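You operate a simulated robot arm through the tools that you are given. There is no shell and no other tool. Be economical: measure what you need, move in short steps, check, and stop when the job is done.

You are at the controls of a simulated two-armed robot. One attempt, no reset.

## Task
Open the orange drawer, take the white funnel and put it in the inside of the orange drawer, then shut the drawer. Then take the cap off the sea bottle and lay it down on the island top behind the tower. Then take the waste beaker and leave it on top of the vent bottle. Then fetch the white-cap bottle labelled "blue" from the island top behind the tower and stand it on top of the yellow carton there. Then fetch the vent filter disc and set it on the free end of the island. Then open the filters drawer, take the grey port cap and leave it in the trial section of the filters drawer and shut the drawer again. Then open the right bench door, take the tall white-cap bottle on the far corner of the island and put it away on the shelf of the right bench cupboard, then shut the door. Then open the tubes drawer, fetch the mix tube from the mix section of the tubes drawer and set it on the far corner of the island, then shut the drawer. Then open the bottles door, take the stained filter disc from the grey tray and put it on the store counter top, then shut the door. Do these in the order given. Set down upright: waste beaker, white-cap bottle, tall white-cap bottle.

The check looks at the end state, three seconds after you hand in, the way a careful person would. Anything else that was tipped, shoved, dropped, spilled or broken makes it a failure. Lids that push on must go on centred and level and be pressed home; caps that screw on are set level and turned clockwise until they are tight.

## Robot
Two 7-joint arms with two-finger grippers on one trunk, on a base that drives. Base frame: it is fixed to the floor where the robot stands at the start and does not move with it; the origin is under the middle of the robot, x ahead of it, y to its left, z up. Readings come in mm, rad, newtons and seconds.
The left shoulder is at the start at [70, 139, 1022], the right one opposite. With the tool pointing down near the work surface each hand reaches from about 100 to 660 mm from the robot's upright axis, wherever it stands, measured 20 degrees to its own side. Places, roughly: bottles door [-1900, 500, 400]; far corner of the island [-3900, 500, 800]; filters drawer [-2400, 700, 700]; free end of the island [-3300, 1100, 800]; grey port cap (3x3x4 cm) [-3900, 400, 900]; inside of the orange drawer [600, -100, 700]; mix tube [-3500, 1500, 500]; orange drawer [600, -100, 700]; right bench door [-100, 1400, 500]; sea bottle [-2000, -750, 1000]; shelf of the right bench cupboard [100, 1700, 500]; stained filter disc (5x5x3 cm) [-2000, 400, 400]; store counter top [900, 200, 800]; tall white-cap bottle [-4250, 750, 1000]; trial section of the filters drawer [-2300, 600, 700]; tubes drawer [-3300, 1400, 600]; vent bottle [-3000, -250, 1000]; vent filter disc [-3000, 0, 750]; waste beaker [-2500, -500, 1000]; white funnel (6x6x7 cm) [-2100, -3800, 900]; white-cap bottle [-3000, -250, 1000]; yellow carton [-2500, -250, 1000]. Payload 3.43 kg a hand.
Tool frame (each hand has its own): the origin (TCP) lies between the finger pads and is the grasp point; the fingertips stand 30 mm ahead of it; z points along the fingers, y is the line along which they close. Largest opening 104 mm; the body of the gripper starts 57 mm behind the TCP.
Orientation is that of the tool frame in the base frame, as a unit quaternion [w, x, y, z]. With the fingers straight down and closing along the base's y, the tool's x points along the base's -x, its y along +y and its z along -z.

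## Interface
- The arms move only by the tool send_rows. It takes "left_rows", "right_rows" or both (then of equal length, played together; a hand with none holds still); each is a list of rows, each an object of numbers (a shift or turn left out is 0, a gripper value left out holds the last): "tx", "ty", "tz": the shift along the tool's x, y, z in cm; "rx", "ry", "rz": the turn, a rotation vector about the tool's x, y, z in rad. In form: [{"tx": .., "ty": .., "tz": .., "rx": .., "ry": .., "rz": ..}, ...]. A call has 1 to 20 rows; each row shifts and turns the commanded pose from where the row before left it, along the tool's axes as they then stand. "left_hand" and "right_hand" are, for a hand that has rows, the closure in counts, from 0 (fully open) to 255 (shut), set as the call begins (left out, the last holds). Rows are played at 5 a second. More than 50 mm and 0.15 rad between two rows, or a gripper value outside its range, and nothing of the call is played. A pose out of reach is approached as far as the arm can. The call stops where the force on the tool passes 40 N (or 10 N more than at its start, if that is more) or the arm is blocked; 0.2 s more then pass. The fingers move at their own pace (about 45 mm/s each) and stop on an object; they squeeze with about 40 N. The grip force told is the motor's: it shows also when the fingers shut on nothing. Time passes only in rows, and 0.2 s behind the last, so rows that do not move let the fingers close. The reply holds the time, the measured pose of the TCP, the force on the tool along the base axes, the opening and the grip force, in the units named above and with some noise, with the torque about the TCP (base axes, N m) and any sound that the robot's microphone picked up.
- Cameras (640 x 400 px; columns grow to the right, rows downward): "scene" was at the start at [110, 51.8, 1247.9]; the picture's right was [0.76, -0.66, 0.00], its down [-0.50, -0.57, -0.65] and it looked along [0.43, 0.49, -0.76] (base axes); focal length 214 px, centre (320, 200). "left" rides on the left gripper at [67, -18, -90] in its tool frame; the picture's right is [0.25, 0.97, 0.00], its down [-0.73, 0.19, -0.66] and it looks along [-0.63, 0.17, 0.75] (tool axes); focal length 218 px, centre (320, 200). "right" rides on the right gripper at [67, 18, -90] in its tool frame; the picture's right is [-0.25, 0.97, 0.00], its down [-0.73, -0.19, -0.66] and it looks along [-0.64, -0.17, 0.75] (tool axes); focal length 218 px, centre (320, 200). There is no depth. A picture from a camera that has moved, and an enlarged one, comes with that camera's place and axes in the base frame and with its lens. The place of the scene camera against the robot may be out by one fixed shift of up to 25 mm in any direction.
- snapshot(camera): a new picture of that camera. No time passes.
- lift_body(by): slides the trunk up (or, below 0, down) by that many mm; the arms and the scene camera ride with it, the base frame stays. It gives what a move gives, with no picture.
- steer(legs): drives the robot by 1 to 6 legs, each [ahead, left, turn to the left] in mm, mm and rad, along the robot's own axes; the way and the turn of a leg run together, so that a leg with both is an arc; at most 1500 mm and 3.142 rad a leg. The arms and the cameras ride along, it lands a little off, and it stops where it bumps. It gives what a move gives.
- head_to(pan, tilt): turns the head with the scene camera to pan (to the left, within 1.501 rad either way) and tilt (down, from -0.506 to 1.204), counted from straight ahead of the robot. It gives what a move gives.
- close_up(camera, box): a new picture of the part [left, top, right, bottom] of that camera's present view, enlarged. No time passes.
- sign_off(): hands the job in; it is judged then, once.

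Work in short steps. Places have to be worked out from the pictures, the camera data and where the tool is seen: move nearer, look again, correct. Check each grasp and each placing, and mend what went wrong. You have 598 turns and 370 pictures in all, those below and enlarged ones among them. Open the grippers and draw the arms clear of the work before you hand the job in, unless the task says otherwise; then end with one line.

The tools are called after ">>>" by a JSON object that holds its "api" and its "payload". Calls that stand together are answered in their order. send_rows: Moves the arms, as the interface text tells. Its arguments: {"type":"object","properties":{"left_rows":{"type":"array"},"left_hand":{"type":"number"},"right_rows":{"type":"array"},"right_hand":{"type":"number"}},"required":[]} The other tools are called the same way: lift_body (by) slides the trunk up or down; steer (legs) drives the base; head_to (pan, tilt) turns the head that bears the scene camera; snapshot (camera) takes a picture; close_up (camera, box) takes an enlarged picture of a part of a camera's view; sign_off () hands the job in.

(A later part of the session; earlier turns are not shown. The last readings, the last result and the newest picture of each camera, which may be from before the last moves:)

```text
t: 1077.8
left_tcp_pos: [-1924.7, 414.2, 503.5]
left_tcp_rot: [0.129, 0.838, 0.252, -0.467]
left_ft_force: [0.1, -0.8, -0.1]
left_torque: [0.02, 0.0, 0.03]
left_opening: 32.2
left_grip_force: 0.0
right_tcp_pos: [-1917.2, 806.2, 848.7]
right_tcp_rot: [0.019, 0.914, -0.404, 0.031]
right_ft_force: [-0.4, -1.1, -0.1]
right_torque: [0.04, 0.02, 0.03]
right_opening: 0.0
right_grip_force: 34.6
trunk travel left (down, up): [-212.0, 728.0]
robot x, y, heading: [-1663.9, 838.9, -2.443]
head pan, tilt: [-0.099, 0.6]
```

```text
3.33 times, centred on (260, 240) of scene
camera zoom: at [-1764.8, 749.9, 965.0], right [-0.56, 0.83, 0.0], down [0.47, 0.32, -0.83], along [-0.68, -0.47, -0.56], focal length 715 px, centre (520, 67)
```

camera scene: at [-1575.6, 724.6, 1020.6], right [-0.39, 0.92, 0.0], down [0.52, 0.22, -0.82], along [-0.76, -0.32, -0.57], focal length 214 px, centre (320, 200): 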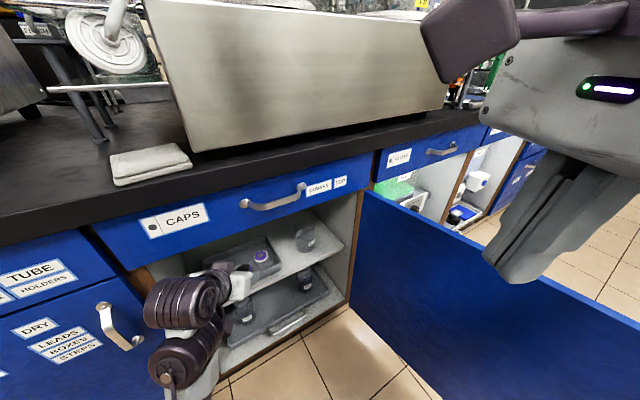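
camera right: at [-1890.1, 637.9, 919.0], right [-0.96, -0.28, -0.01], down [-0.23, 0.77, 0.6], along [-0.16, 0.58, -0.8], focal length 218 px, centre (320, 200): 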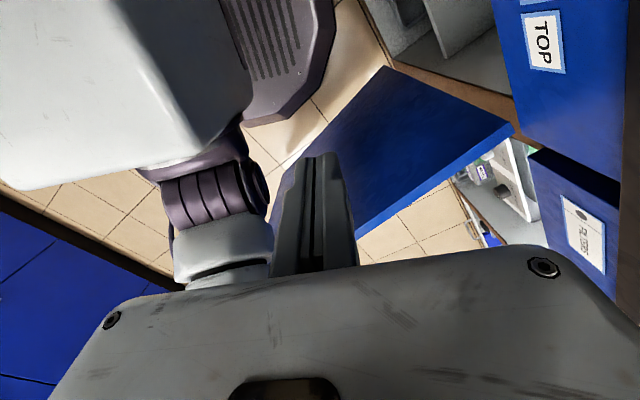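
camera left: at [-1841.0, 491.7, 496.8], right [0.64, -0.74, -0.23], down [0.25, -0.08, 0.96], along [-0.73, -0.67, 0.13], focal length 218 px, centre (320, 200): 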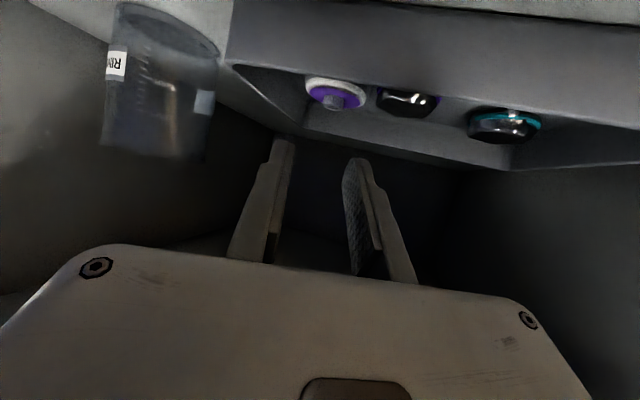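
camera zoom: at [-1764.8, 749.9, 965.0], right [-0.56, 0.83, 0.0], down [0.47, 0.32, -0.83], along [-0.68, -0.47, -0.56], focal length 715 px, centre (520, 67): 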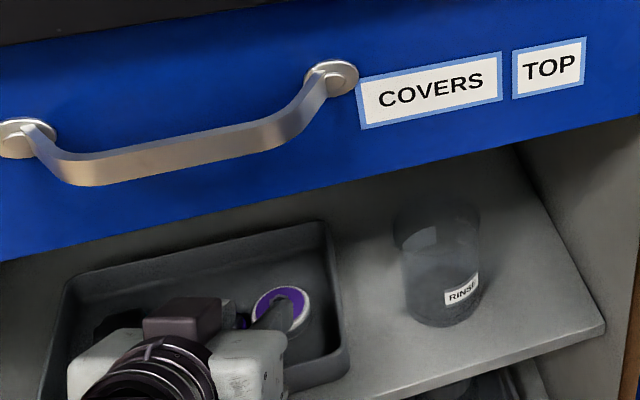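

Consistent: hub is 43 mm further along and 5 mm left. Advance, then lower onto the disc.

>>> {"api": "lift_body", "payload": {"by": -8}}

>>> {"api": "steer", "payload": {"legs": [[43, -1, 0]]}}

>>> {"api": "lift_body", "payload": {"by": -18}}

>>> {"api": "snapshot", "payload": {"camera": "left"}}

>>> {"api": "close_up", "payload": {"camera": "scene", "box": [160, 220, 320, 340]}}

```text
t: 1078.3
left_tcp_pos: [-1923.1, 414.0, 497.5]
left_tcp_rot: [0.13, 0.838, 0.253, -0.466]
left_ft_force: [0.6, -0.4, -0.5]
left_torque: [-0.03, -0.02, 0.0]
left_opening: 31.9
left_grip_force: 0.1
right_tcp_pos: [-1916.6, 807.0, 839.9]
right_tcp_rot: [0.019, 0.914, -0.403, 0.032]
right_ft_force: [-0.2, -0.9, 0.2]
right_torque: [0.0, -0.01, 0.0]
right_opening: 0.0
right_grip_force: 33.9
trunk travel left (down, up): [-204.0, 736.0]
robot x, y, heading: [-1662.2, 838.4, -2.441]
head pan, tilt: [-0.099, 0.6]
```

```text
t: 1079.2
left_tcp_pos: [-1958.8, 386.2, 496.7]
left_tcp_rot: [0.128, 0.838, 0.252, -0.466]
left_ft_force: [-0.4, -1.3, -0.3]
left_torque: [0.03, 0.01, 0.02]
left_opening: 32.0
left_grip_force: 0.0
right_tcp_pos: [-1951.5, 778.8, 840.3]
right_tcp_rot: [0.019, 0.914, -0.403, 0.032]
right_ft_force: [-0.1, -0.1, 0.5]
right_torque: [0.0, -0.02, 0.0]
right_opening: 0.0
right_grip_force: 34.9
trunk travel left (down, up): [-204.0, 736.0]
robot x, y, heading: [-1697.2, 811.2, -2.441]
head pan, tilt: [-0.099, 0.6]
```

```text
t: 1079.9
left_tcp_pos: [-1958.7, 386.9, 478.3]
left_tcp_rot: [0.128, 0.838, 0.252, -0.467]
left_ft_force: [-0.2, -0.5, 0.0]
left_torque: [0.0, 0.0, 0.0]
left_opening: 32.3
left_grip_force: 0.0
right_tcp_pos: [-1950.4, 779.9, 821.8]
right_tcp_rot: [0.018, 0.914, -0.403, 0.032]
right_ft_force: [0.3, -0.5, -0.3]
right_torque: [-0.01, 0.02, -0.02]
right_opening: 0.1
right_grip_force: 34.7
trunk travel left (down, up): [-186.0, 754.0]
robot x, y, heading: [-1693.9, 813.6, -2.437]
head pan, tilt: [-0.099, 0.6]
```

```text
85 pictures are left
camera left: at [-1874.4, 464.8, 470.7], right [0.64, -0.74, -0.23], down [0.25, -0.08, 0.96], along [-0.73, -0.67, 0.13], focal length 218 px, centre (320, 200)
```

left: 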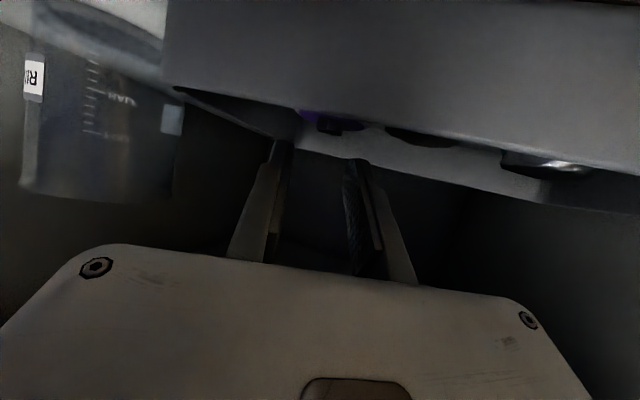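

```text
3.33 times, centred on (240, 280) of scene
camera zoom: at [-1798.2, 723.0, 939.0], right [-0.56, 0.83, 0.0], down [0.47, 0.32, -0.83], along [-0.68, -0.47, -0.56], focal length 715 px, centre (587, -67)
```

zoom: 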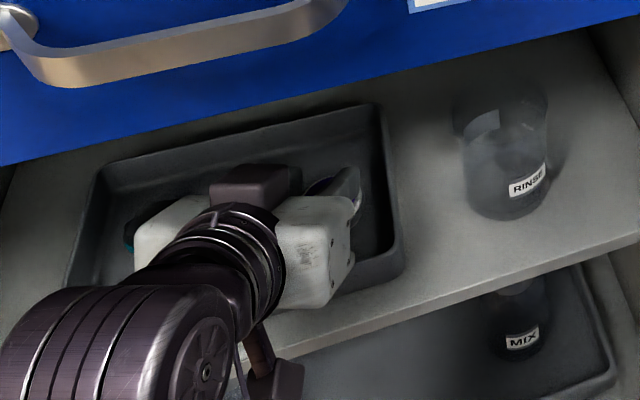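

The hub is between the fingers (5 mm left of centre). Lower to the disc surface.

>>> {"api": "lift_body", "payload": {"by": -8}}

>>> {"api": "lift_body", "payload": {"by": -5}}

>>> {"api": "lift_body", "payload": {"by": -4}}

```text
t: 1080.4
left_tcp_pos: [-1956.1, 386.9, 471.9]
left_tcp_rot: [0.128, 0.837, 0.254, -0.467]
left_ft_force: [-0.1, -0.1, -0.3]
left_torque: [-0.02, 0.02, 0.0]
left_opening: 32.1
left_grip_force: 0.0
right_tcp_pos: [-1947.9, 776.8, 816.0]
right_tcp_rot: [0.019, 0.914, -0.403, 0.029]
right_ft_force: [0.0, 0.0, 0.5]
right_torque: [0.03, 0.0, 0.0]
right_opening: 0.1
right_grip_force: 34.7
trunk travel left (down, up): [-178.0, 762.0]
robot x, y, heading: [-1696.4, 810.3, -2.442]
head pan, tilt: [-0.099, 0.6]
```

```text
t: 1081.0
left_tcp_pos: [-1954.9, 384.9, 466.2]
left_tcp_rot: [0.126, 0.837, 0.254, -0.469]
left_ft_force: [-0.4, -0.1, -0.9]
left_torque: [0.02, -0.03, 0.0]
left_opening: 32.1
left_grip_force: 0.1
right_tcp_pos: [-1945.4, 776.2, 811.6]
right_tcp_rot: [0.019, 0.915, -0.402, 0.026]
right_ft_force: [0.1, 0.0, 0.3]
right_torque: [-0.03, -0.01, 0.02]
right_opening: 0.1
right_grip_force: 34.7
trunk travel left (down, up): [-173.0, 767.0]
robot x, y, heading: [-1696.0, 810.1, -2.438]
head pan, tilt: [-0.099, 0.6]
```

```text
t: 1081.5
left_tcp_pos: [-1954.0, 384.2, 464.1]
left_tcp_rot: [0.125, 0.836, 0.254, -0.47]
left_ft_force: [0.3, -0.7, 2.9]
left_torque: [-0.09, 0.02, -0.01]
left_opening: 32.2
left_grip_force: 0.1
right_tcp_pos: [-1943.6, 775.9, 809.1]
right_tcp_rot: [0.017, 0.915, -0.403, 0.024]
right_ft_force: [-0.3, 0.7, -0.7]
right_torque: [0.01, 0.03, -0.01]
right_opening: 0.0
right_grip_force: 35.2
trunk travel left (down, up): [-169.0, 771.0]
robot x, y, heading: [-1691.7, 812.3, -2.444]
head pan, tilt: [-0.099, 0.6]
```

Touching the disc lightly now. Close on the hub.

>>> {"api": "send_rows", "payload": {"left_rows": [{}, {}, {}], "left_hand": 255}}

>>> {"api": "snapshot", "payload": {"camera": "left"}}

```text
t: 1082.3
left_tcp_pos: [-1953.2, 384.3, 462.9]
left_tcp_rot: [0.124, 0.836, 0.255, -0.469]
left_ft_force: [-0.6, 0.6, 0.3]
left_torque: [0.04, 0.02, 0.0]
left_opening: 0.2
left_grip_force: 34.4
right_tcp_pos: [-1943.4, 775.8, 808.8]
right_tcp_rot: [0.019, 0.915, -0.403, 0.025]
right_ft_force: [0.0, 0.1, 0.0]
right_torque: [0.0, -0.03, 0.02]
right_opening: 0.2
right_grip_force: 34.8
trunk travel left (down, up): [-169.0, 771.0]
robot x, y, heading: [-1694.1, 813.6, -2.446]
head pan, tilt: [-0.099, 0.6]
```

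```text
83 pictures are left
camera left: at [-1870.2, 462.7, 453.8], right [0.63, -0.73, -0.24], down [0.27, -0.09, 0.96], along [-0.73, -0.67, 0.14], focal length 218 px, centre (320, 200)
```

left: 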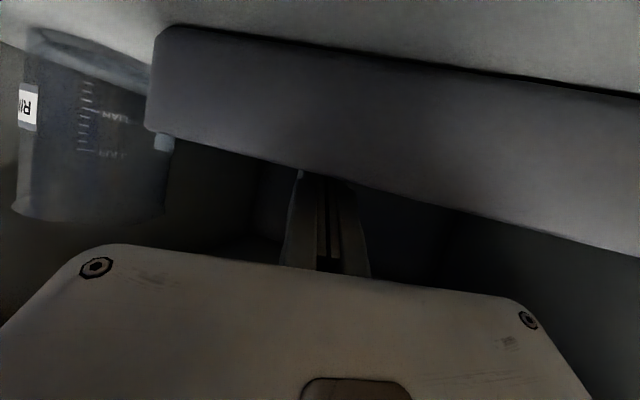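

Missed — the fingers closed just above the hub; the trunk can't go lower without my elbow fouling. Open again, raise the trunk slightly, and lower the hand with the arm itself.

>>> {"api": "lift_body", "payload": {"by": 14}}

>>> {"api": "send_rows", "payload": {"left_rows": [{}, {}, {"tz": 0.6}], "left_hand": 176}}

>>> {"api": "send_rows", "payload": {"left_rows": [{"tz": 0.27, "tx": 0.42}, {"tz": 0.27, "tx": 0.42}, {"tz": 0.27, "tx": 0.42}, {"tz": 0.27, "tx": 0.42}]}}

>>> {"api": "snapshot", "payload": {"camera": "left"}}

```text
t: 1082.9
left_tcp_pos: [-1957.2, 386.9, 475.1]
left_tcp_rot: [0.127, 0.838, 0.252, -0.467]
left_ft_force: [0.1, 0.3, 0.1]
left_torque: [0.0, 0.04, -0.02]
left_opening: 0.1
left_grip_force: 34.5
right_tcp_pos: [-1950.3, 779.1, 819.2]
right_tcp_rot: [0.019, 0.914, -0.403, 0.031]
right_ft_force: [0.1, -0.2, 0.3]
right_torque: [0.01, 0.0, 0.02]
right_opening: 0.0
right_grip_force: 35.4
trunk travel left (down, up): [-183.0, 757.0]
robot x, y, heading: [-1696.5, 811.0, -2.439]
head pan, tilt: [-0.099, 0.6]
```

```text
t: 1083.7
left_tcp_pos: [-1961.3, 383.1, 472.9]
left_tcp_rot: [0.129, 0.838, 0.253, -0.466]
left_ft_force: [-0.1, 0.6, -0.1]
left_torque: [0.02, 0.02, 0.02]
left_opening: 32.2
left_grip_force: 0.0
right_tcp_pos: [-1950.6, 778.9, 820.0]
right_tcp_rot: [0.019, 0.914, -0.404, 0.031]
right_ft_force: [0.1, -0.4, -0.2]
right_torque: [-0.05, -0.02, -0.01]
right_opening: 0.0
right_grip_force: 35.0
trunk travel left (down, up): [-183.0, 757.0]
robot x, y, heading: [-1695.6, 812.7, -2.44]
head pan, tilt: [-0.099, 0.6]
```

```text
t: 1084.8
left_tcp_pos: [-1961.1, 383.4, 462.1]
left_tcp_rot: [0.133, 0.831, 0.25, -0.478]
left_ft_force: [1.6, 0.8, 16.2]
left_torque: [-0.24, 0.11, -0.04]
left_opening: 30.8
left_grip_force: 0.0
right_tcp_pos: [-1949.6, 780.6, 819.9]
right_tcp_rot: [0.02, 0.914, -0.403, 0.032]
right_ft_force: [-0.4, 0.2, -0.7]
right_torque: [0.04, 0.03, 0.02]
right_opening: 0.0
right_grip_force: 34.9
trunk travel left (down, up): [-183.0, 757.0]
robot x, y, heading: [-1698.7, 814.3, -2.441]
head pan, tilt: [-0.099, 0.6]
stopped in row 4 (left hand): the force on the tool passed its limit at 42 N (the readings are from after the stop); the commanded pose is now the measured one
```

```text
82 pictures are left
camera left: at [-1878.9, 460.7, 450.6], right [0.63, -0.74, -0.24], down [0.28, -0.07, 0.96], along [-0.72, -0.67, 0.16], focal length 218 px, centre (320, 200)
```

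left: 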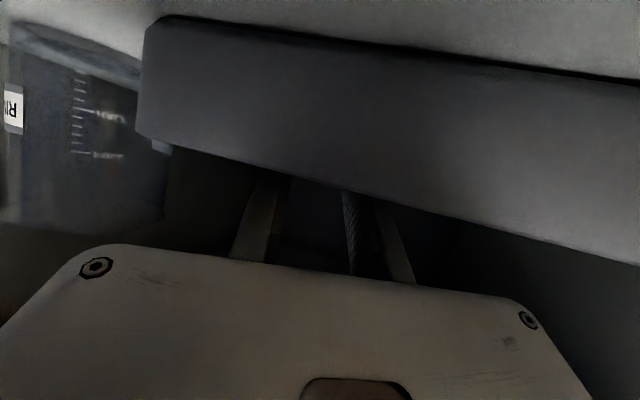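

The tips now press on the disc top. Close again.

>>> {"api": "send_rows", "payload": {"left_rows": [{}, {}, {}], "left_hand": 255}}

```text
t: 1085.6
left_tcp_pos: [-1961.8, 383.0, 460.4]
left_tcp_rot: [0.131, 0.833, 0.25, -0.475]
left_ft_force: [-6.2, 2.5, 20.2]
left_torque: [-0.26, 0.31, -0.11]
left_opening: 13.4
left_grip_force: 40.1
right_tcp_pos: [-1949.4, 781.3, 819.7]
right_tcp_rot: [0.019, 0.915, -0.403, 0.032]
right_ft_force: [-0.6, 0.7, -0.6]
right_torque: [-0.04, -0.04, -0.01]
right_opening: 0.0
right_grip_force: 35.0
trunk travel left (down, up): [-183.0, 757.0]
robot x, y, heading: [-1698.3, 810.8, -2.438]
head pan, tilt: [-0.099, 0.6]
```

Gripped something 13.4 mm wide — the hub. Lift gently.

>>> {"api": "send_rows", "payload": {"left_rows": [{"tz": -0.27, "tx": -0.42}, {"tz": -0.4, "tx": -0.63}, {"tz": -0.54, "tx": -0.84}, {"tz": -0.54, "tx": -0.84}]}}

>>> {"api": "lift_body", "payload": {"by": 15}}

>>> {"api": "snapshot", "payload": {"camera": "left"}}

```text
t: 1086.6
left_tcp_pos: [-1965.5, 379.1, 488.5]
left_tcp_rot: [0.131, 0.834, 0.252, -0.473]
left_ft_force: [0.6, -0.3, -0.8]
left_torque: [0.01, -0.01, 0.01]
left_opening: 13.2
left_grip_force: 40.1
left hand out of reach, approached as far as the arm can: row 3, 4
right_tcp_pos: [-1950.4, 779.2, 819.9]
right_tcp_rot: [0.019, 0.914, -0.404, 0.031]
right_ft_force: [-0.3, 0.7, 0.5]
right_torque: [-0.01, 0.02, -0.01]
right_opening: 0.0
right_grip_force: 34.7
trunk travel left (down, up): [-183.0, 757.0]
robot x, y, heading: [-1695.1, 813.2, -2.444]
head pan, tilt: [-0.099, 0.6]
```

```text
t: 1087.2
left_tcp_pos: [-1966.1, 378.8, 502.6]
left_tcp_rot: [0.132, 0.834, 0.252, -0.473]
left_ft_force: [-0.3, 0.5, -0.2]
left_torque: [-0.01, -0.04, -0.01]
left_opening: 12.9
left_grip_force: 40.2
right_tcp_pos: [-1952.1, 780.8, 834.4]
right_tcp_rot: [0.019, 0.915, -0.402, 0.031]
right_ft_force: [0.2, -0.7, 0.1]
right_torque: [-0.02, 0.01, 0.0]
right_opening: 0.0
right_grip_force: 34.8
trunk travel left (down, up): [-198.0, 742.0]
robot x, y, heading: [-1699.7, 810.1, -2.441]
head pan, tilt: [-0.099, 0.6]
```

```text
81 pictures are left
camera left: at [-1883.3, 456.9, 493.2], right [0.63, -0.74, -0.23], down [0.27, -0.07, 0.96], along [-0.72, -0.67, 0.15], focal length 218 px, centre (320, 200)
```

left: 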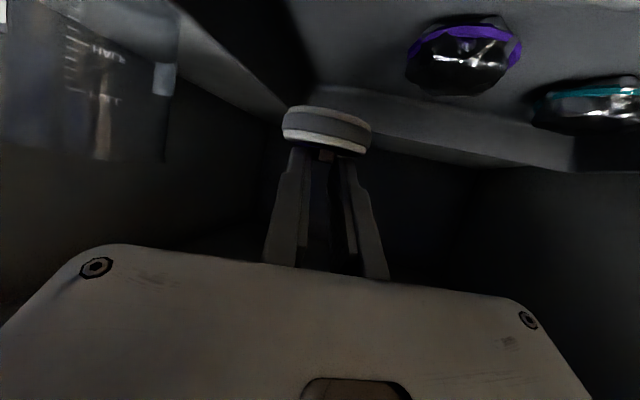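

The stained disc is held by its hub. Back out of the cupboard and carry it toward the store counter.

>>> {"api": "steer", "payload": {"legs": [[-150, 0, 0]]}}

>>> {"api": "steer", "payload": {"legs": [[-170, 0, 0]]}}

>>> {"api": "lift_body", "payload": {"by": 400}}

>>> {"api": "lift_body", "payload": {"by": 100}}

>>> {"api": "steer", "payload": {"legs": [[0, 0, 1.815], [0, 470, 0], [1450, 0, 0], [150, 0, 0]]}}

>>> {"api": "head_to", "payload": {"pan": 0.1, "tilt": 0.6}}

>>> {"api": "snapshot", "payload": {"camera": "scene"}}

```text
t: 1088.6
left_tcp_pos: [-1848.1, 480.0, 505.1]
left_tcp_rot: [0.131, 0.834, 0.251, -0.473]
left_ft_force: [-0.7, -0.2, 0.2]
left_torque: [-0.02, -0.04, 0.0]
left_opening: 13.1
left_grip_force: 39.9
right_tcp_pos: [-1831.7, 881.4, 835.2]
right_tcp_rot: [0.019, 0.914, -0.403, 0.031]
right_ft_force: [-0.1, -0.1, -0.1]
right_torque: [0.01, 0.0, 0.03]
right_opening: 0.0
right_grip_force: 34.4
trunk travel left (down, up): [-198.0, 742.0]
robot x, y, heading: [-1577.2, 915.4, -2.442]
head pan, tilt: [-0.099, 0.6]
```

```text
t: 1090.1
left_tcp_pos: [-1719.7, 587.6, 503.8]
left_tcp_rot: [0.132, 0.834, 0.251, -0.474]
left_ft_force: [-0.1, -0.3, -0.5]
left_torque: [0.0, 0.01, 0.0]
left_opening: 13.3
left_grip_force: 39.9
right_tcp_pos: [-1704.3, 989.1, 833.9]
right_tcp_rot: [0.019, 0.914, -0.403, 0.032]
right_ft_force: [0.0, 0.0, 0.2]
right_torque: [-0.01, 0.03, 0.0]
right_opening: 0.3
right_grip_force: 34.7
trunk travel left (down, up): [-198.0, 742.0]
robot x, y, heading: [-1448.6, 1020.7, -2.441]
head pan, tilt: [-0.099, 0.6]
```

```text
t: 1093.9
left_tcp_pos: [-1718.8, 588.7, 903.8]
left_tcp_rot: [0.132, 0.834, 0.251, -0.473]
left_ft_force: [0.4, 0.1, 0.5]
left_torque: [0.01, 0.0, 0.0]
left_opening: 13.1
left_grip_force: 40.2
right_tcp_pos: [-1702.3, 988.5, 1234.1]
right_tcp_rot: [0.019, 0.915, -0.403, 0.032]
right_ft_force: [0.7, -1.0, -0.1]
right_torque: [0.01, -0.01, 0.0]
right_opening: 0.0
right_grip_force: 34.7
trunk travel left (down, up): [-598.0, 342.0]
robot x, y, heading: [-1451.4, 1018.0, -2.441]
head pan, tilt: [-0.099, 0.6]
```

```text
t: 1095.2
left_tcp_pos: [-1718.9, 588.5, 1002.9]
left_tcp_rot: [0.132, 0.834, 0.251, -0.473]
left_ft_force: [-0.1, 1.1, 0.0]
left_torque: [-0.01, 0.03, 0.03]
left_opening: 13.2
left_grip_force: 40.0
right_tcp_pos: [-1703.2, 987.7, 1334.1]
right_tcp_rot: [0.018, 0.914, -0.404, 0.032]
right_ft_force: [-0.2, -0.4, -0.1]
right_torque: [0.01, 0.0, 0.0]
right_opening: 0.2
right_grip_force: 35.0
trunk travel left (down, up): [-698.0, 242.0]
robot x, y, heading: [-1450.5, 1021.8, -2.445]
head pan, tilt: [-0.099, 0.6]
```

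```text
t: 1110.2
left_tcp_pos: [616.0, 309.9, 1004.4]
left_tcp_rot: [0.456, 0.309, 0.814, -0.184]
left_ft_force: [0.0, -0.5, -0.4]
left_torque: [-0.03, 0.0, -0.01]
left_opening: 13.7
left_grip_force: 40.1
right_tcp_pos: [223.0, 222.3, 1334.3]
right_tcp_rot: [-0.013, 0.877, 0.479, 0.035]
right_ft_force: [-0.5, -0.4, 0.0]
right_torque: [0.01, 0.01, 0.02]
right_opening: 0.2
right_grip_force: 34.6
trunk travel left (down, up): [-698.0, 242.0]
robot x, y, heading: [128.5, 456.6, -0.616]
head pan, tilt: [-0.099, 0.6]
```

```text
t: 1110.9
left_tcp_pos: [617.7, 307.7, 1003.7]
left_tcp_rot: [0.455, 0.309, 0.815, -0.184]
left_ft_force: [-0.3, 0.3, 0.2]
left_torque: [-0.02, 0.0, -0.07]
left_opening: 13.3
left_grip_force: 39.7
right_tcp_pos: [225.6, 220.0, 1333.3]
right_tcp_rot: [-0.014, 0.877, 0.479, 0.034]
right_ft_force: [0.2, -0.1, -0.3]
right_torque: [0.01, -0.02, 0.01]
right_opening: 0.0
right_grip_force: 34.2
trunk travel left (down, up): [-698.0, 242.0]
robot x, y, heading: [129.5, 463.7, -0.61]
head pan, tilt: [0.099, 0.6]
```

```text
80 pictures are left
camera scene: at [256.6, 379.7, 1450.9], right [-0.49, -0.87, 0.0], down [-0.49, 0.28, -0.82], along [0.72, -0.41, -0.57], focal length 214 px, centre (320, 200)
```

scene: 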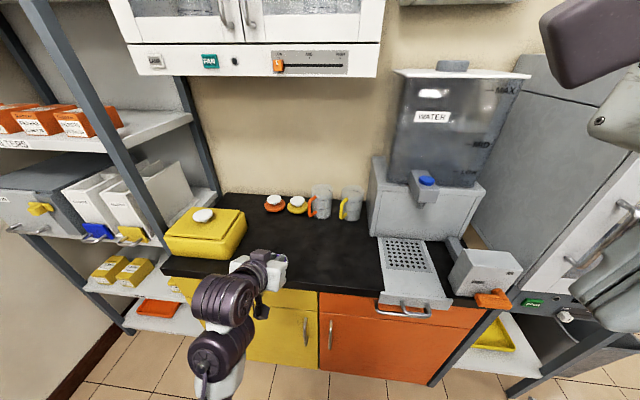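

The counter's middle is free. Advance 150 mm over it, then lower in steps.

>>> {"api": "steer", "payload": {"legs": [[160, 0, 0]]}}

>>> {"api": "lift_body", "payload": {"by": -70}}

>>> {"api": "close_up", "payload": {"camera": "scene", "box": [160, 160, 440, 340]}}

>>> {"api": "snapshot", "payload": {"camera": "left"}}

```text
t: 1112.3
left_tcp_pos: [745.9, 217.0, 1004.9]
left_tcp_rot: [0.455, 0.31, 0.814, -0.185]
left_ft_force: [0.6, -0.7, 0.0]
left_torque: [0.0, -0.02, -0.04]
left_opening: 13.3
left_grip_force: 40.2
right_tcp_pos: [353.4, 130.6, 1335.0]
right_tcp_rot: [-0.012, 0.877, 0.479, 0.036]
right_ft_force: [0.4, -0.4, 0.0]
right_torque: [-0.02, 0.0, -0.03]
right_opening: 0.1
right_grip_force: 34.2
trunk travel left (down, up): [-698.0, 242.0]
robot x, y, heading: [257.4, 367.8, -0.614]
head pan, tilt: [0.099, 0.6]
```

```text
t: 1113.4
left_tcp_pos: [747.0, 216.3, 932.9]
left_tcp_rot: [0.456, 0.309, 0.814, -0.185]
left_ft_force: [0.1, 0.5, -0.4]
left_torque: [0.02, 0.02, -0.03]
left_opening: 13.1
left_grip_force: 40.1
right_tcp_pos: [355.8, 129.8, 1263.5]
right_tcp_rot: [-0.012, 0.877, 0.479, 0.034]
right_ft_force: [0.3, 0.1, 0.7]
right_torque: [-0.01, -0.01, 0.04]
right_opening: 0.0
right_grip_force: 34.7
trunk travel left (down, up): [-628.0, 312.0]
robot x, y, heading: [258.8, 369.1, -0.609]
head pan, tilt: [0.099, 0.6]
```

```text
2.22 times, centred on (300, 250) of scene
camera zoom: at [386.2, 288.6, 1381.0], right [-0.49, -0.87, 0.0], down [-0.49, 0.28, -0.83], along [0.72, -0.41, -0.56], focal length 477 px, centre (364, 89)
```

zoom: 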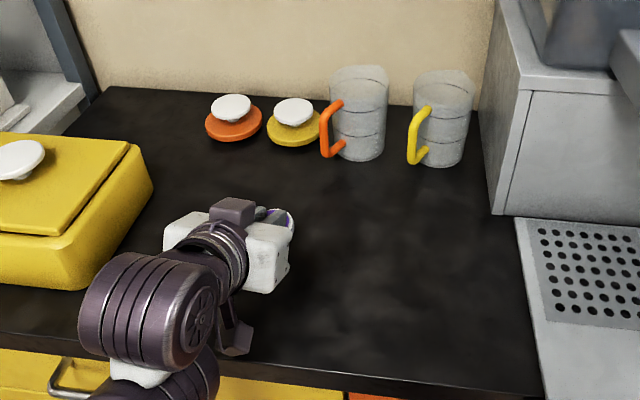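

```text
78 pictures are left
camera left: at [651.5, 280.8, 923.3], right [0.55, 0.8, -0.23], down [0.0, 0.28, 0.96], along [0.83, -0.53, 0.15], focal length 218 px, centre (320, 200)
```

left: 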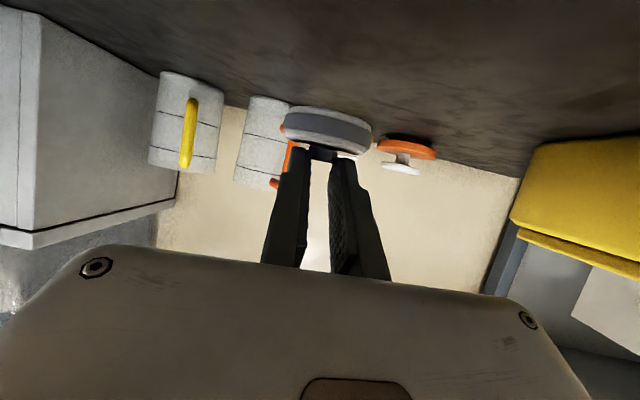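

Clear below. Lower in steps until it touches.

>>> {"api": "lift_body", "payload": {"by": -20}}

>>> {"api": "lift_body", "payload": {"by": -8}}

>>> {"api": "lift_body", "payload": {"by": -8}}

>>> {"api": "lift_body", "payload": {"by": -8}}

```text
t: 1114.1
left_tcp_pos: [746.8, 216.1, 912.9]
left_tcp_rot: [0.455, 0.31, 0.814, -0.184]
left_ft_force: [0.2, -0.8, -0.1]
left_torque: [0.0, 0.02, 0.0]
left_opening: 13.3
left_grip_force: 40.1
right_tcp_pos: [355.9, 129.1, 1244.5]
right_tcp_rot: [-0.013, 0.877, 0.479, 0.035]
right_ft_force: [-0.1, 0.4, 0.2]
right_torque: [0.01, 0.0, 0.02]
right_opening: 0.0
right_grip_force: 34.8
trunk travel left (down, up): [-608.0, 332.0]
robot x, y, heading: [261.0, 370.5, -0.614]
head pan, tilt: [0.099, 0.6]
```

```text
t: 1114.6
left_tcp_pos: [747.4, 216.5, 905.9]
left_tcp_rot: [0.455, 0.309, 0.815, -0.184]
left_ft_force: [-0.3, -0.1, 0.0]
left_torque: [-0.01, 0.0, 0.01]
left_opening: 13.2
left_grip_force: 40.0
right_tcp_pos: [356.1, 128.7, 1236.6]
right_tcp_rot: [-0.013, 0.877, 0.479, 0.034]
right_ft_force: [-0.3, -0.3, -0.3]
right_torque: [-0.03, -0.04, -0.02]
right_opening: 0.0
right_grip_force: 35.0
trunk travel left (down, up): [-600.0, 340.0]
robot x, y, heading: [259.8, 367.9, -0.618]
head pan, tilt: [0.099, 0.6]
```

```text
t: 1115.2
left_tcp_pos: [747.4, 216.4, 897.2]
left_tcp_rot: [0.455, 0.31, 0.814, -0.185]
left_ft_force: [0.2, 0.6, 0.4]
left_torque: [-0.02, -0.01, -0.02]
left_opening: 13.1
left_grip_force: 40.0
right_tcp_pos: [355.0, 129.7, 1227.8]
right_tcp_rot: [-0.013, 0.877, 0.479, 0.034]
right_ft_force: [0.3, 0.3, 0.5]
right_torque: [0.0, 0.01, 0.0]
right_opening: 0.0
right_grip_force: 34.1
trunk travel left (down, up): [-592.0, 348.0]
robot x, y, heading: [257.2, 367.7, -0.61]
head pan, tilt: [0.099, 0.6]
```

```text
t: 1115.8
left_tcp_pos: [746.6, 216.0, 888.1]
left_tcp_rot: [0.455, 0.309, 0.815, -0.184]
left_ft_force: [0.2, -0.7, -0.1]
left_torque: [-0.02, 0.0, -0.02]
left_opening: 13.0
left_grip_force: 39.8
right_tcp_pos: [355.6, 130.0, 1220.3]
right_tcp_rot: [-0.013, 0.877, 0.48, 0.035]
right_ft_force: [0.0, -0.2, 0.4]
right_torque: [-0.01, 0.02, -0.01]
right_opening: 0.0
right_grip_force: 34.4
trunk travel left (down, up): [-584.0, 356.0]
robot x, y, heading: [257.3, 367.9, -0.613]
head pan, tilt: [0.099, 0.6]
```

No contact yet; continue and look.

>>> {"api": "lift_body", "payload": {"by": -8}}

>>> {"api": "lift_body", "payload": {"by": -6}}

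>>> {"api": "lift_body", "payload": {"by": -6}}

>>> {"api": "close_up", "payload": {"camera": "left", "box": [220, 60, 440, 200]}}

```text
t: 1116.3
left_tcp_pos: [746.9, 217.1, 886.4]
left_tcp_rot: [0.461, 0.308, 0.811, -0.186]
left_ft_force: [5.8, -2.4, 30.9]
left_torque: [-0.09, -0.38, 0.01]
left_opening: 13.1
left_grip_force: 40.1
right_tcp_pos: [353.2, 130.1, 1213.3]
right_tcp_rot: [-0.013, 0.877, 0.479, 0.035]
right_ft_force: [-0.2, -1.0, -0.6]
right_torque: [0.0, 0.0, -0.01]
right_opening: 0.0
right_grip_force: 34.5
trunk travel left (down, up): [-576.0, 364.0]
robot x, y, heading: [260.8, 371.3, -0.613]
head pan, tilt: [0.099, 0.6]
```

```text
t: 1116.7
left_tcp_pos: [746.6, 216.1, 886.8]
left_tcp_rot: [0.465, 0.307, 0.809, -0.187]
left_ft_force: [-4.0, 1.1, 13.4]
left_torque: [0.19, 0.19, 0.04]
left_opening: 13.2
left_grip_force: 40.1
right_tcp_pos: [354.7, 129.6, 1212.2]
right_tcp_rot: [-0.013, 0.877, 0.479, 0.035]
right_ft_force: [0.2, -0.6, -0.2]
right_torque: [0.02, 0.02, -0.02]
right_opening: 0.0
right_grip_force: 34.2
trunk travel left (down, up): [-574.0, 366.0]
robot x, y, heading: [257.4, 369.8, -0.617]
head pan, tilt: [0.099, 0.6]
stopped: the force on the tool passed its limit at 46 N (the readings are from after the stop); the commanded pose is now the measured one
```

```text
t: 1117.2
left_tcp_pos: [748.8, 215.5, 886.8]
left_tcp_rot: [0.473, 0.306, 0.804, -0.192]
left_ft_force: [-3.9, 1.3, 12.6]
left_torque: [0.15, 0.15, 0.02]
left_opening: 13.2
left_grip_force: 40.2
right_tcp_pos: [355.2, 130.0, 1205.3]
right_tcp_rot: [-0.013, 0.877, 0.479, 0.034]
right_ft_force: [0.4, -0.9, -0.2]
right_torque: [0.01, 0.02, -0.01]
right_opening: 0.1
right_grip_force: 34.9
trunk travel left (down, up): [-569.0, 371.0]
robot x, y, heading: [264.9, 369.5, -0.614]
head pan, tilt: [0.099, 0.6]
stopped: the force on the tool passed its limit at 43 N (the readings are from after the stop); the commanded pose is now the measured one
```

```text
2.86 times, centred on (330, 130) of left
camera zoom: at [653.6, 279.3, 871.7], right [0.56, 0.8, -0.24], down [-0.03, 0.31, 0.95], along [0.83, -0.52, 0.19], focal length 624 px, centre (291, 400)
```

zoom: 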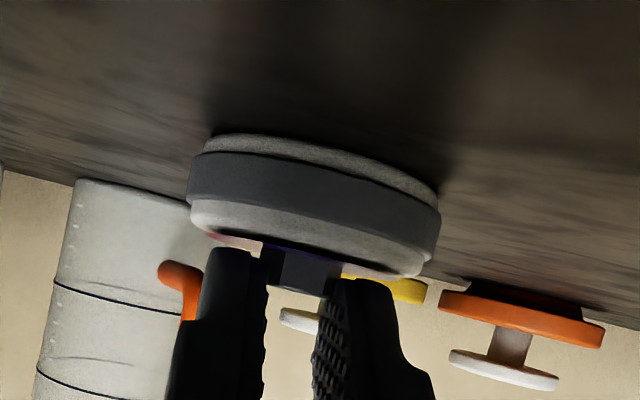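

It rests on the counter. Relieve the load, release, and withdraw.

>>> {"api": "lift_body", "payload": {"by": 5}}

>>> {"api": "send_rows", "payload": {"left_rows": [{}, {}, {}], "left_hand": 150}}

>>> {"api": "lift_body", "payload": {"by": 120}}

>>> {"api": "steer", "payload": {"legs": [[-250, 0, 0]]}}

>>> {"api": "snapshot", "payload": {"camera": "scene"}}

```text
t: 1117.7
left_tcp_pos: [748.4, 215.3, 890.7]
left_tcp_rot: [0.47, 0.305, 0.807, -0.188]
left_ft_force: [-0.4, 0.0, -0.5]
left_torque: [-0.03, -0.01, 0.01]
left_opening: 13.3
left_grip_force: 40.4
right_tcp_pos: [356.1, 128.8, 1210.6]
right_tcp_rot: [-0.014, 0.877, 0.478, 0.034]
right_ft_force: [0.4, 0.5, 0.7]
right_torque: [0.07, -0.02, 0.0]
right_opening: 0.0
right_grip_force: 33.9
trunk travel left (down, up): [-574.0, 366.0]
robot x, y, heading: [258.7, 371.6, -0.612]
head pan, tilt: [0.099, 0.6]
```

```text
t: 1118.5
left_tcp_pos: [749.2, 215.9, 888.8]
left_tcp_rot: [0.47, 0.306, 0.806, -0.19]
left_ft_force: [-0.4, -0.2, 0.3]
left_torque: [-0.02, -0.05, 0.01]
left_opening: 43.0
left_grip_force: 0.0
right_tcp_pos: [356.2, 129.7, 1210.9]
right_tcp_rot: [-0.014, 0.877, 0.479, 0.035]
right_ft_force: [-1.5, -0.1, 1.1]
right_torque: [-0.02, 0.01, 0.01]
right_opening: 0.1
right_grip_force: 34.8
trunk travel left (down, up): [-574.0, 366.0]
robot x, y, heading: [257.3, 367.8, -0.615]
head pan, tilt: [0.099, 0.6]
```

```text
t: 1120.0
left_tcp_pos: [749.2, 216.4, 1010.4]
left_tcp_rot: [0.471, 0.305, 0.806, -0.189]
left_ft_force: [-0.3, 0.0, -0.2]
left_torque: [-0.02, 0.0, -0.01]
left_opening: 42.8
left_grip_force: 0.1
right_tcp_pos: [355.0, 130.2, 1329.6]
right_tcp_rot: [-0.013, 0.877, 0.48, 0.035]
right_ft_force: [0.1, 0.1, 0.1]
right_torque: [0.01, -0.04, 0.02]
right_opening: 0.2
right_grip_force: 34.8
trunk travel left (down, up): [-694.0, 246.0]
robot x, y, heading: [257.8, 367.2, -0.61]
head pan, tilt: [0.099, 0.6]
```

```text
t: 1121.9
left_tcp_pos: [544.9, 360.2, 1009.1]
left_tcp_rot: [0.469, 0.306, 0.807, -0.189]
left_ft_force: [-0.3, -0.1, 0.6]
left_torque: [-0.01, 0.01, -0.02]
left_opening: 42.8
left_grip_force: 0.0
right_tcp_pos: [151.1, 273.9, 1329.6]
right_tcp_rot: [-0.013, 0.877, 0.479, 0.035]
right_ft_force: [0.0, -0.6, -0.7]
right_torque: [-0.01, -0.04, 0.03]
right_opening: 0.0
right_grip_force: 34.5
trunk travel left (down, up): [-694.0, 246.0]
robot x, y, heading: [52.6, 508.7, -0.615]
head pan, tilt: [0.099, 0.6]
```

```text
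76 pictures are left
camera scene: at [181.7, 432.5, 1447.0], right [-0.49, -0.87, 0.0], down [-0.49, 0.28, -0.82], along [0.72, -0.4, -0.57], focal length 214 px, centre (320, 200)
```

scene: 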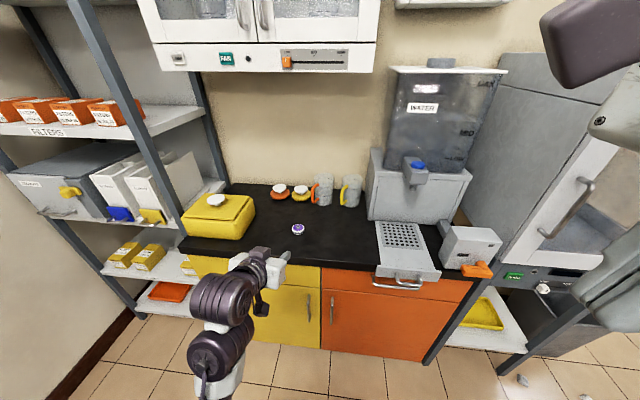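

The stained disc stands on the store counter. Finally shut the bottles door: level the left hand, drive back and go to the door's outer side.

>>> {"api": "send_rows", "payload": {"left_rows": [{"ry": -0.13}, {"ry": -0.13}, {"ry": -0.13}, {"ry": -0.13}], "left_hand": 255}}

>>> {"api": "steer", "payload": {"legs": [[-200, 0, 0], [0, 0, -1.583], [0, -1500, 0], [0, -330, 0]]}}

>>> {"api": "lift_body", "payload": {"by": -340}}

>>> {"api": "head_to", "payload": {"pan": 0.1, "tilt": 0.5}}

>>> {"api": "snapshot", "payload": {"camera": "scene"}}

```text
t: 1122.9
left_tcp_pos: [546.5, 359.3, 1007.5]
left_tcp_rot: [0.662, 0.247, 0.658, -0.262]
left_ft_force: [0.4, 0.0, 0.5]
left_torque: [0.01, -0.01, -0.02]
left_opening: 0.0
left_grip_force: 34.3
left hand out of reach, approached as far as the arm can: row 1
right_tcp_pos: [151.2, 274.7, 1330.3]
right_tcp_rot: [-0.014, 0.877, 0.479, 0.034]
right_ft_force: [0.6, 1.0, -0.2]
right_torque: [0.0, 0.0, -0.01]
right_opening: 0.2
right_grip_force: 34.8
trunk travel left (down, up): [-694.0, 246.0]
robot x, y, heading: [54.4, 510.2, -0.612]
head pan, tilt: [0.099, 0.6]
```

```text
t: 1137.1
left_tcp_pos: [-1749.1, 1222.1, 1008.2]
left_tcp_rot: [-0.271, -0.644, -0.281, 0.658]
left_ft_force: [0.2, -0.5, 0.6]
left_torque: [0.02, 0.01, 0.01]
left_opening: 0.0
left_grip_force: 35.0
right_tcp_pos: [-1818.5, 1620.3, 1331.0]
right_tcp_rot: [0.015, 0.954, -0.297, 0.033]
right_ft_force: [-1.2, 0.0, 0.1]
right_torque: [0.03, 0.03, -0.02]
right_opening: 0.2
right_grip_force: 35.0
trunk travel left (down, up): [-694.0, 246.0]
robot x, y, heading: [-1580.1, 1706.0, -2.217]
head pan, tilt: [0.099, 0.6]
```

```text
t: 1140.4
left_tcp_pos: [-1749.2, 1221.8, 667.2]
left_tcp_rot: [-0.273, -0.645, -0.28, 0.657]
left_ft_force: [-1.0, 1.1, 0.4]
left_torque: [-0.01, 0.0, -0.01]
left_opening: 0.1
left_grip_force: 33.9
right_tcp_pos: [-1820.0, 1619.8, 990.0]
right_tcp_rot: [0.015, 0.954, -0.297, 0.034]
right_ft_force: [-0.2, 0.5, 1.7]
right_torque: [0.02, -0.01, 0.01]
right_opening: 0.0
right_grip_force: 34.3
trunk travel left (down, up): [-354.0, 586.0]
robot x, y, heading: [-1578.7, 1711.5, -2.217]
head pan, tilt: [0.099, 0.6]
```

```text
t: 1141.1
left_tcp_pos: [-1747.6, 1221.8, 667.9]
left_tcp_rot: [-0.272, -0.645, -0.28, 0.657]
left_ft_force: [0.2, -0.6, -0.8]
left_torque: [-0.02, 0.01, 0.0]
left_opening: 0.1
left_grip_force: 34.7
right_tcp_pos: [-1820.9, 1620.4, 989.2]
right_tcp_rot: [0.015, 0.954, -0.298, 0.034]
right_ft_force: [-0.5, 0.8, 0.5]
right_torque: [0.01, -0.02, -0.02]
right_opening: 0.0
right_grip_force: 34.9
trunk travel left (down, up): [-354.0, 586.0]
robot x, y, heading: [-1580.1, 1710.5, -2.211]
head pan, tilt: [0.099, 0.499]
```

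```text
75 pictures are left
camera scene: at [-1647.3, 1584.3, 1116.2], right [-0.85, 0.52, 0.0], down [0.25, 0.41, -0.88], along [-0.46, -0.75, -0.48], focal length 214 px, centre (320, 200)
```

scene: 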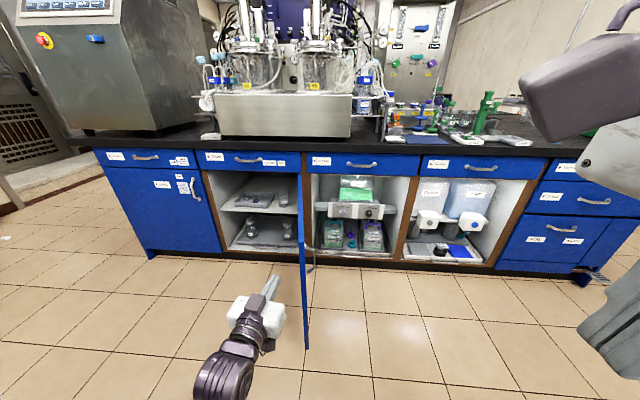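

The door stands at ~97°. Move to its outer (right) side, go past the edge, and sweep left to close.

>>> {"api": "steer", "payload": {"legs": [[0, -140, 0.013], [140, 0, 0]]}}

>>> {"api": "snapshot", "payload": {"camera": "scene"}}

```text
t: 1143.4
left_tcp_pos: [-1939.6, 1193.5, 668.2]
left_tcp_rot: [-0.277, -0.643, -0.285, 0.655]
left_ft_force: [-0.4, -0.6, 0.6]
left_torque: [-0.05, 0.0, 0.0]
left_opening: 0.0
left_grip_force: 34.6
right_tcp_pos: [-2016.6, 1589.7, 990.0]
right_tcp_rot: [0.015, 0.956, -0.291, 0.033]
right_ft_force: [-0.2, -0.4, -0.6]
right_torque: [0.04, -0.04, -0.01]
right_opening: 0.0
right_grip_force: 34.5
trunk travel left (down, up): [-354.0, 586.0]
robot x, y, heading: [-1777.3, 1678.1, -2.206]
head pan, tilt: [0.099, 0.499]
```

```text
74 pictures are left
camera scene: at [-1843.8, 1555.2, 1116.0], right [-0.86, 0.51, 0.0], down [0.24, 0.41, -0.88], along [-0.45, -0.76, -0.48], focal length 214 px, centre (320, 200)
```

scene: 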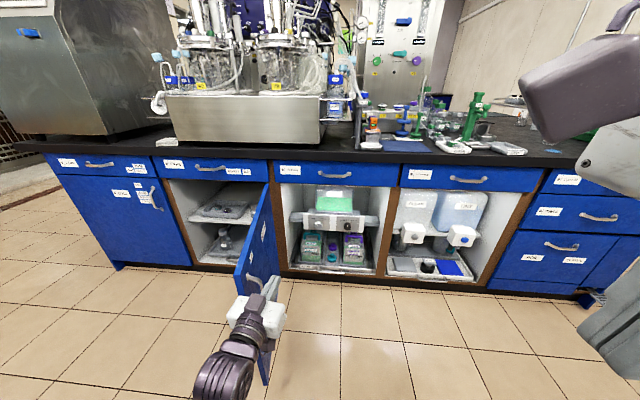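

The hand is beside the outer face near the edge. Sweep left along the closing arc.

>>> {"api": "steer", "payload": {"legs": [[30, 130, 0]]}}

>>> {"api": "steer", "payload": {"legs": [[30, 120, 0]]}}

>>> {"api": "steer", "payload": {"legs": [[35, 115, 0]]}}

>>> {"api": "snapshot", "payload": {"camera": "scene"}}

```text
t: 1144.7
left_tcp_pos: [-1851.7, 1091.4, 667.9]
left_tcp_rot: [-0.277, -0.643, -0.286, 0.655]
left_ft_force: [-0.5, 0.2, 0.8]
left_torque: [-0.02, -0.02, 0.01]
left_opening: 0.0
left_grip_force: 35.2
right_tcp_pos: [-1927.6, 1487.3, 990.6]
right_tcp_rot: [0.015, 0.956, -0.291, 0.032]
right_ft_force: [0.2, 1.1, 0.9]
right_torque: [0.03, 0.06, 0.0]
right_opening: 0.0
right_grip_force: 35.0
trunk travel left (down, up): [-354.0, 586.0]
robot x, y, heading: [-1688.7, 1578.5, -2.209]
head pan, tilt: [0.099, 0.499]
```

```text
t: 1145.9
left_tcp_pos: [-1780.3, 1009.9, 667.2]
left_tcp_rot: [-0.277, -0.645, -0.284, 0.653]
left_ft_force: [6.5, 5.4, 2.1]
left_torque: [0.24, -0.28, 0.11]
left_opening: 0.0
left_grip_force: 34.7
right_tcp_pos: [-1857.0, 1405.1, 990.0]
right_tcp_rot: [0.016, 0.956, -0.291, 0.034]
right_ft_force: [0.5, 1.1, 0.0]
right_torque: [-0.01, -0.02, 0.0]
right_opening: 0.0
right_grip_force: 35.2
trunk travel left (down, up): [-354.0, 586.0]
robot x, y, heading: [-1620.5, 1496.5, -2.203]
head pan, tilt: [0.099, 0.499]
stopped in leg 1: the robot was blocked; the commanded pose is now the measured one
```

```text
t: 1146.7
left_tcp_pos: [-1771.8, 999.0, 662.7]
left_tcp_rot: [-0.272, -0.649, -0.286, 0.651]
left_ft_force: [5.9, 4.1, 2.3]
left_torque: [0.03, 0.07, 0.07]
left_opening: 0.0
left_grip_force: 34.6
right_tcp_pos: [-1848.4, 1392.8, 990.7]
right_tcp_rot: [0.014, 0.956, -0.291, 0.034]
right_ft_force: [1.2, 0.6, 0.6]
right_torque: [0.02, -0.01, 0.0]
right_opening: 0.0
right_grip_force: 34.5
trunk travel left (down, up): [-354.0, 586.0]
robot x, y, heading: [-1608.6, 1486.6, -2.203]
head pan, tilt: [0.099, 0.499]
stopped in leg 1: the robot was blocked; the commanded pose is now the measured one
```

```text
73 pictures are left
camera scene: at [-1674.4, 1358.9, 1116.5], right [-0.86, 0.51, 0.0], down [0.24, 0.41, -0.88], along [-0.45, -0.76, -0.48], focal length 214 px, centre (320, 200)
```

scene: 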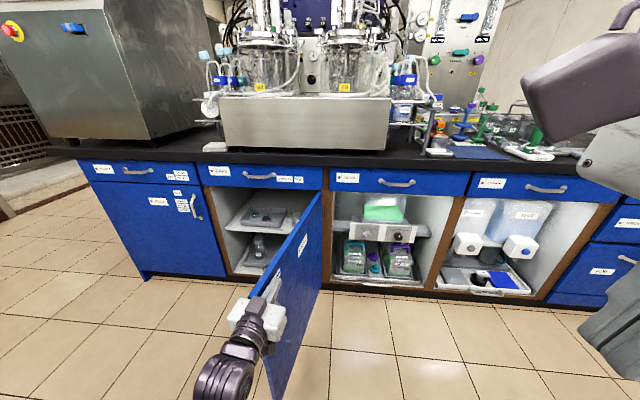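

The fingertips seem to be butting the handle's end. Back off 30 mm, raise 10 mm and sweep left only.

>>> {"api": "steer", "payload": {"legs": [[-30, 0, 0]]}}

>>> {"api": "lift_body", "payload": {"by": 12}}

>>> {"api": "steer", "payload": {"legs": [[0, 120, 0]]}}

>>> {"api": "snapshot", "payload": {"camera": "scene"}}

```text
t: 1147.6
left_tcp_pos: [-1754.2, 1025.0, 661.9]
left_tcp_rot: [-0.274, -0.649, -0.286, 0.65]
left_ft_force: [0.3, 0.9, 0.8]
left_torque: [0.01, 0.0, 0.03]
left_opening: 0.0
left_grip_force: 34.4
right_tcp_pos: [-1829.3, 1417.9, 991.3]
right_tcp_rot: [0.016, 0.956, -0.29, 0.034]
right_ft_force: [0.8, 0.3, 0.3]
right_torque: [-0.06, 0.04, -0.02]
right_opening: 0.0
right_grip_force: 34.8
trunk travel left (down, up): [-354.0, 586.0]
robot x, y, heading: [-1591.7, 1511.9, -2.202]
head pan, tilt: [0.099, 0.499]
```

```text
t: 1148.2
left_tcp_pos: [-1753.5, 1024.1, 673.1]
left_tcp_rot: [0.272, 0.65, 0.286, -0.65]
left_ft_force: [-0.7, 0.4, -0.3]
left_torque: [-0.01, 0.0, 0.0]
left_opening: 0.0
left_grip_force: 35.2
right_tcp_pos: [-1833.0, 1416.3, 1002.6]
right_tcp_rot: [0.015, 0.956, -0.291, 0.036]
right_ft_force: [-0.4, -0.1, -0.2]
right_torque: [-0.01, 0.05, 0.0]
right_opening: 0.0
right_grip_force: 34.7
trunk travel left (down, up): [-366.0, 574.0]
robot x, y, heading: [-1589.2, 1507.6, -2.201]
head pan, tilt: [0.099, 0.499]
```

```text
t: 1149.4
left_tcp_pos: [-1659.1, 954.6, 673.8]
left_tcp_rot: [-0.272, -0.649, -0.286, 0.65]
left_ft_force: [-0.1, -0.6, -0.2]
left_torque: [0.0, 0.01, -0.01]
left_opening: 0.0
left_grip_force: 34.7
right_tcp_pos: [-1736.6, 1347.4, 1002.2]
right_tcp_rot: [0.016, 0.956, -0.291, 0.034]
right_ft_force: [-0.2, 0.4, 1.2]
right_torque: [-0.01, 0.02, 0.01]
right_opening: 0.0
right_grip_force: 34.5
trunk travel left (down, up): [-366.0, 574.0]
robot x, y, heading: [-1494.1, 1440.2, -2.203]
head pan, tilt: [0.099, 0.499]
```

```text
72 pictures are left
camera scene: at [-1562.2, 1312.8, 1128.2], right [-0.86, 0.51, 0.0], down [0.24, 0.41, -0.88], along [-0.45, -0.76, -0.48], focal length 214 px, centre (320, 200)
```

scene: 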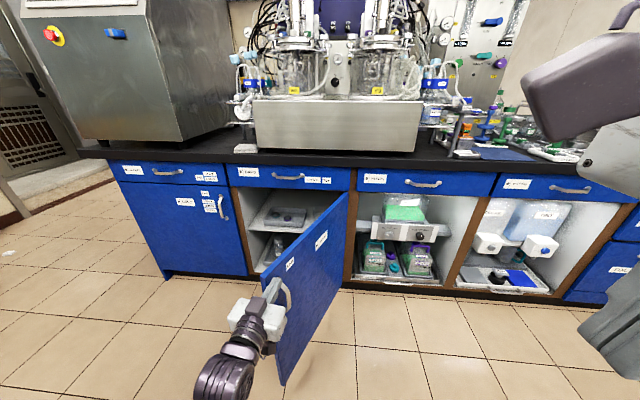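

Door ~60°. Continue the arc.

>>> {"api": "steer", "payload": {"legs": [[40, 80, 0]]}}

>>> {"api": "steer", "payload": {"legs": [[80, 70, 0]]}}

>>> {"api": "steer", "payload": {"legs": [[90, 50, 0]]}}

>>> {"api": "snapshot", "payload": {"camera": "scene"}}

```text
t: 1150.5
left_tcp_pos: [-1618.3, 875.1, 672.5]
left_tcp_rot: [-0.271, -0.65, -0.285, 0.65]
left_ft_force: [-0.6, -0.9, 0.0]
left_torque: [-0.01, 0.01, -0.04]
left_opening: 0.0
left_grip_force: 35.1
right_tcp_pos: [-1693.9, 1268.6, 1003.3]
right_tcp_rot: [0.014, 0.956, -0.292, 0.035]
right_ft_force: [0.2, 0.1, 0.4]
right_torque: [0.03, 0.04, 0.02]
right_opening: 0.1
right_grip_force: 34.6
trunk travel left (down, up): [-366.0, 574.0]
robot x, y, heading: [-1453.6, 1359.0, -2.206]
head pan, tilt: [0.099, 0.499]
```

```text
t: 1151.7
left_tcp_pos: [-1609.8, 766.4, 673.1]
left_tcp_rot: [-0.273, -0.649, -0.287, 0.649]
left_ft_force: [0.0, -0.1, 0.6]
left_torque: [-0.01, 0.03, -0.01]
left_opening: 0.2
left_grip_force: 34.7
right_tcp_pos: [-1685.6, 1158.7, 1003.5]
right_tcp_rot: [0.015, 0.956, -0.29, 0.034]
right_ft_force: [-0.7, -1.4, 0.5]
right_torque: [0.01, -0.03, 0.02]
right_opening: 0.0
right_grip_force: 34.5
trunk travel left (down, up): [-366.0, 574.0]
robot x, y, heading: [-1443.6, 1249.8, -2.203]
head pan, tilt: [0.099, 0.499]
```

```text
t: 1152.8
left_tcp_pos: [-1623.3, 664.6, 672.2]
left_tcp_rot: [0.273, 0.65, 0.286, -0.649]
left_ft_force: [-0.9, -1.2, 0.1]
left_torque: [-0.03, 0.04, -0.02]
left_opening: 0.0
left_grip_force: 34.6
right_tcp_pos: [-1699.7, 1056.7, 1002.0]
right_tcp_rot: [0.014, 0.956, -0.291, 0.036]
right_ft_force: [0.2, 0.4, -0.2]
right_torque: [0.04, 0.0, -0.01]
right_opening: 0.0
right_grip_force: 34.7
trunk travel left (down, up): [-366.0, 574.0]
robot x, y, heading: [-1457.9, 1148.6, -2.206]
head pan, tilt: [0.099, 0.499]
```

```text
71 pictures are left
camera scene: at [-1525.7, 1022.2, 1128.0], right [-0.86, 0.51, 0.0], down [0.24, 0.41, -0.88], along [-0.45, -0.76, -0.48], focal length 214 px, centre (320, 200)
```

scene: 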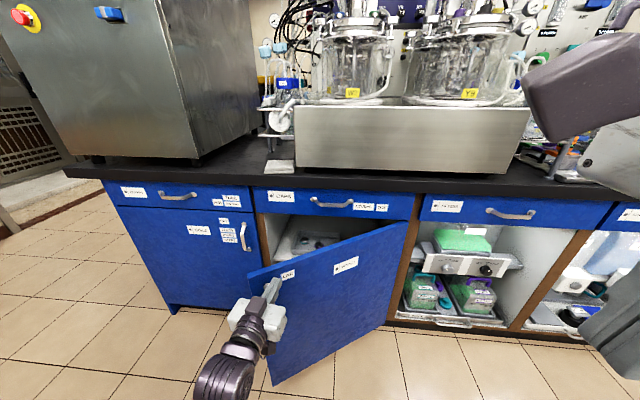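

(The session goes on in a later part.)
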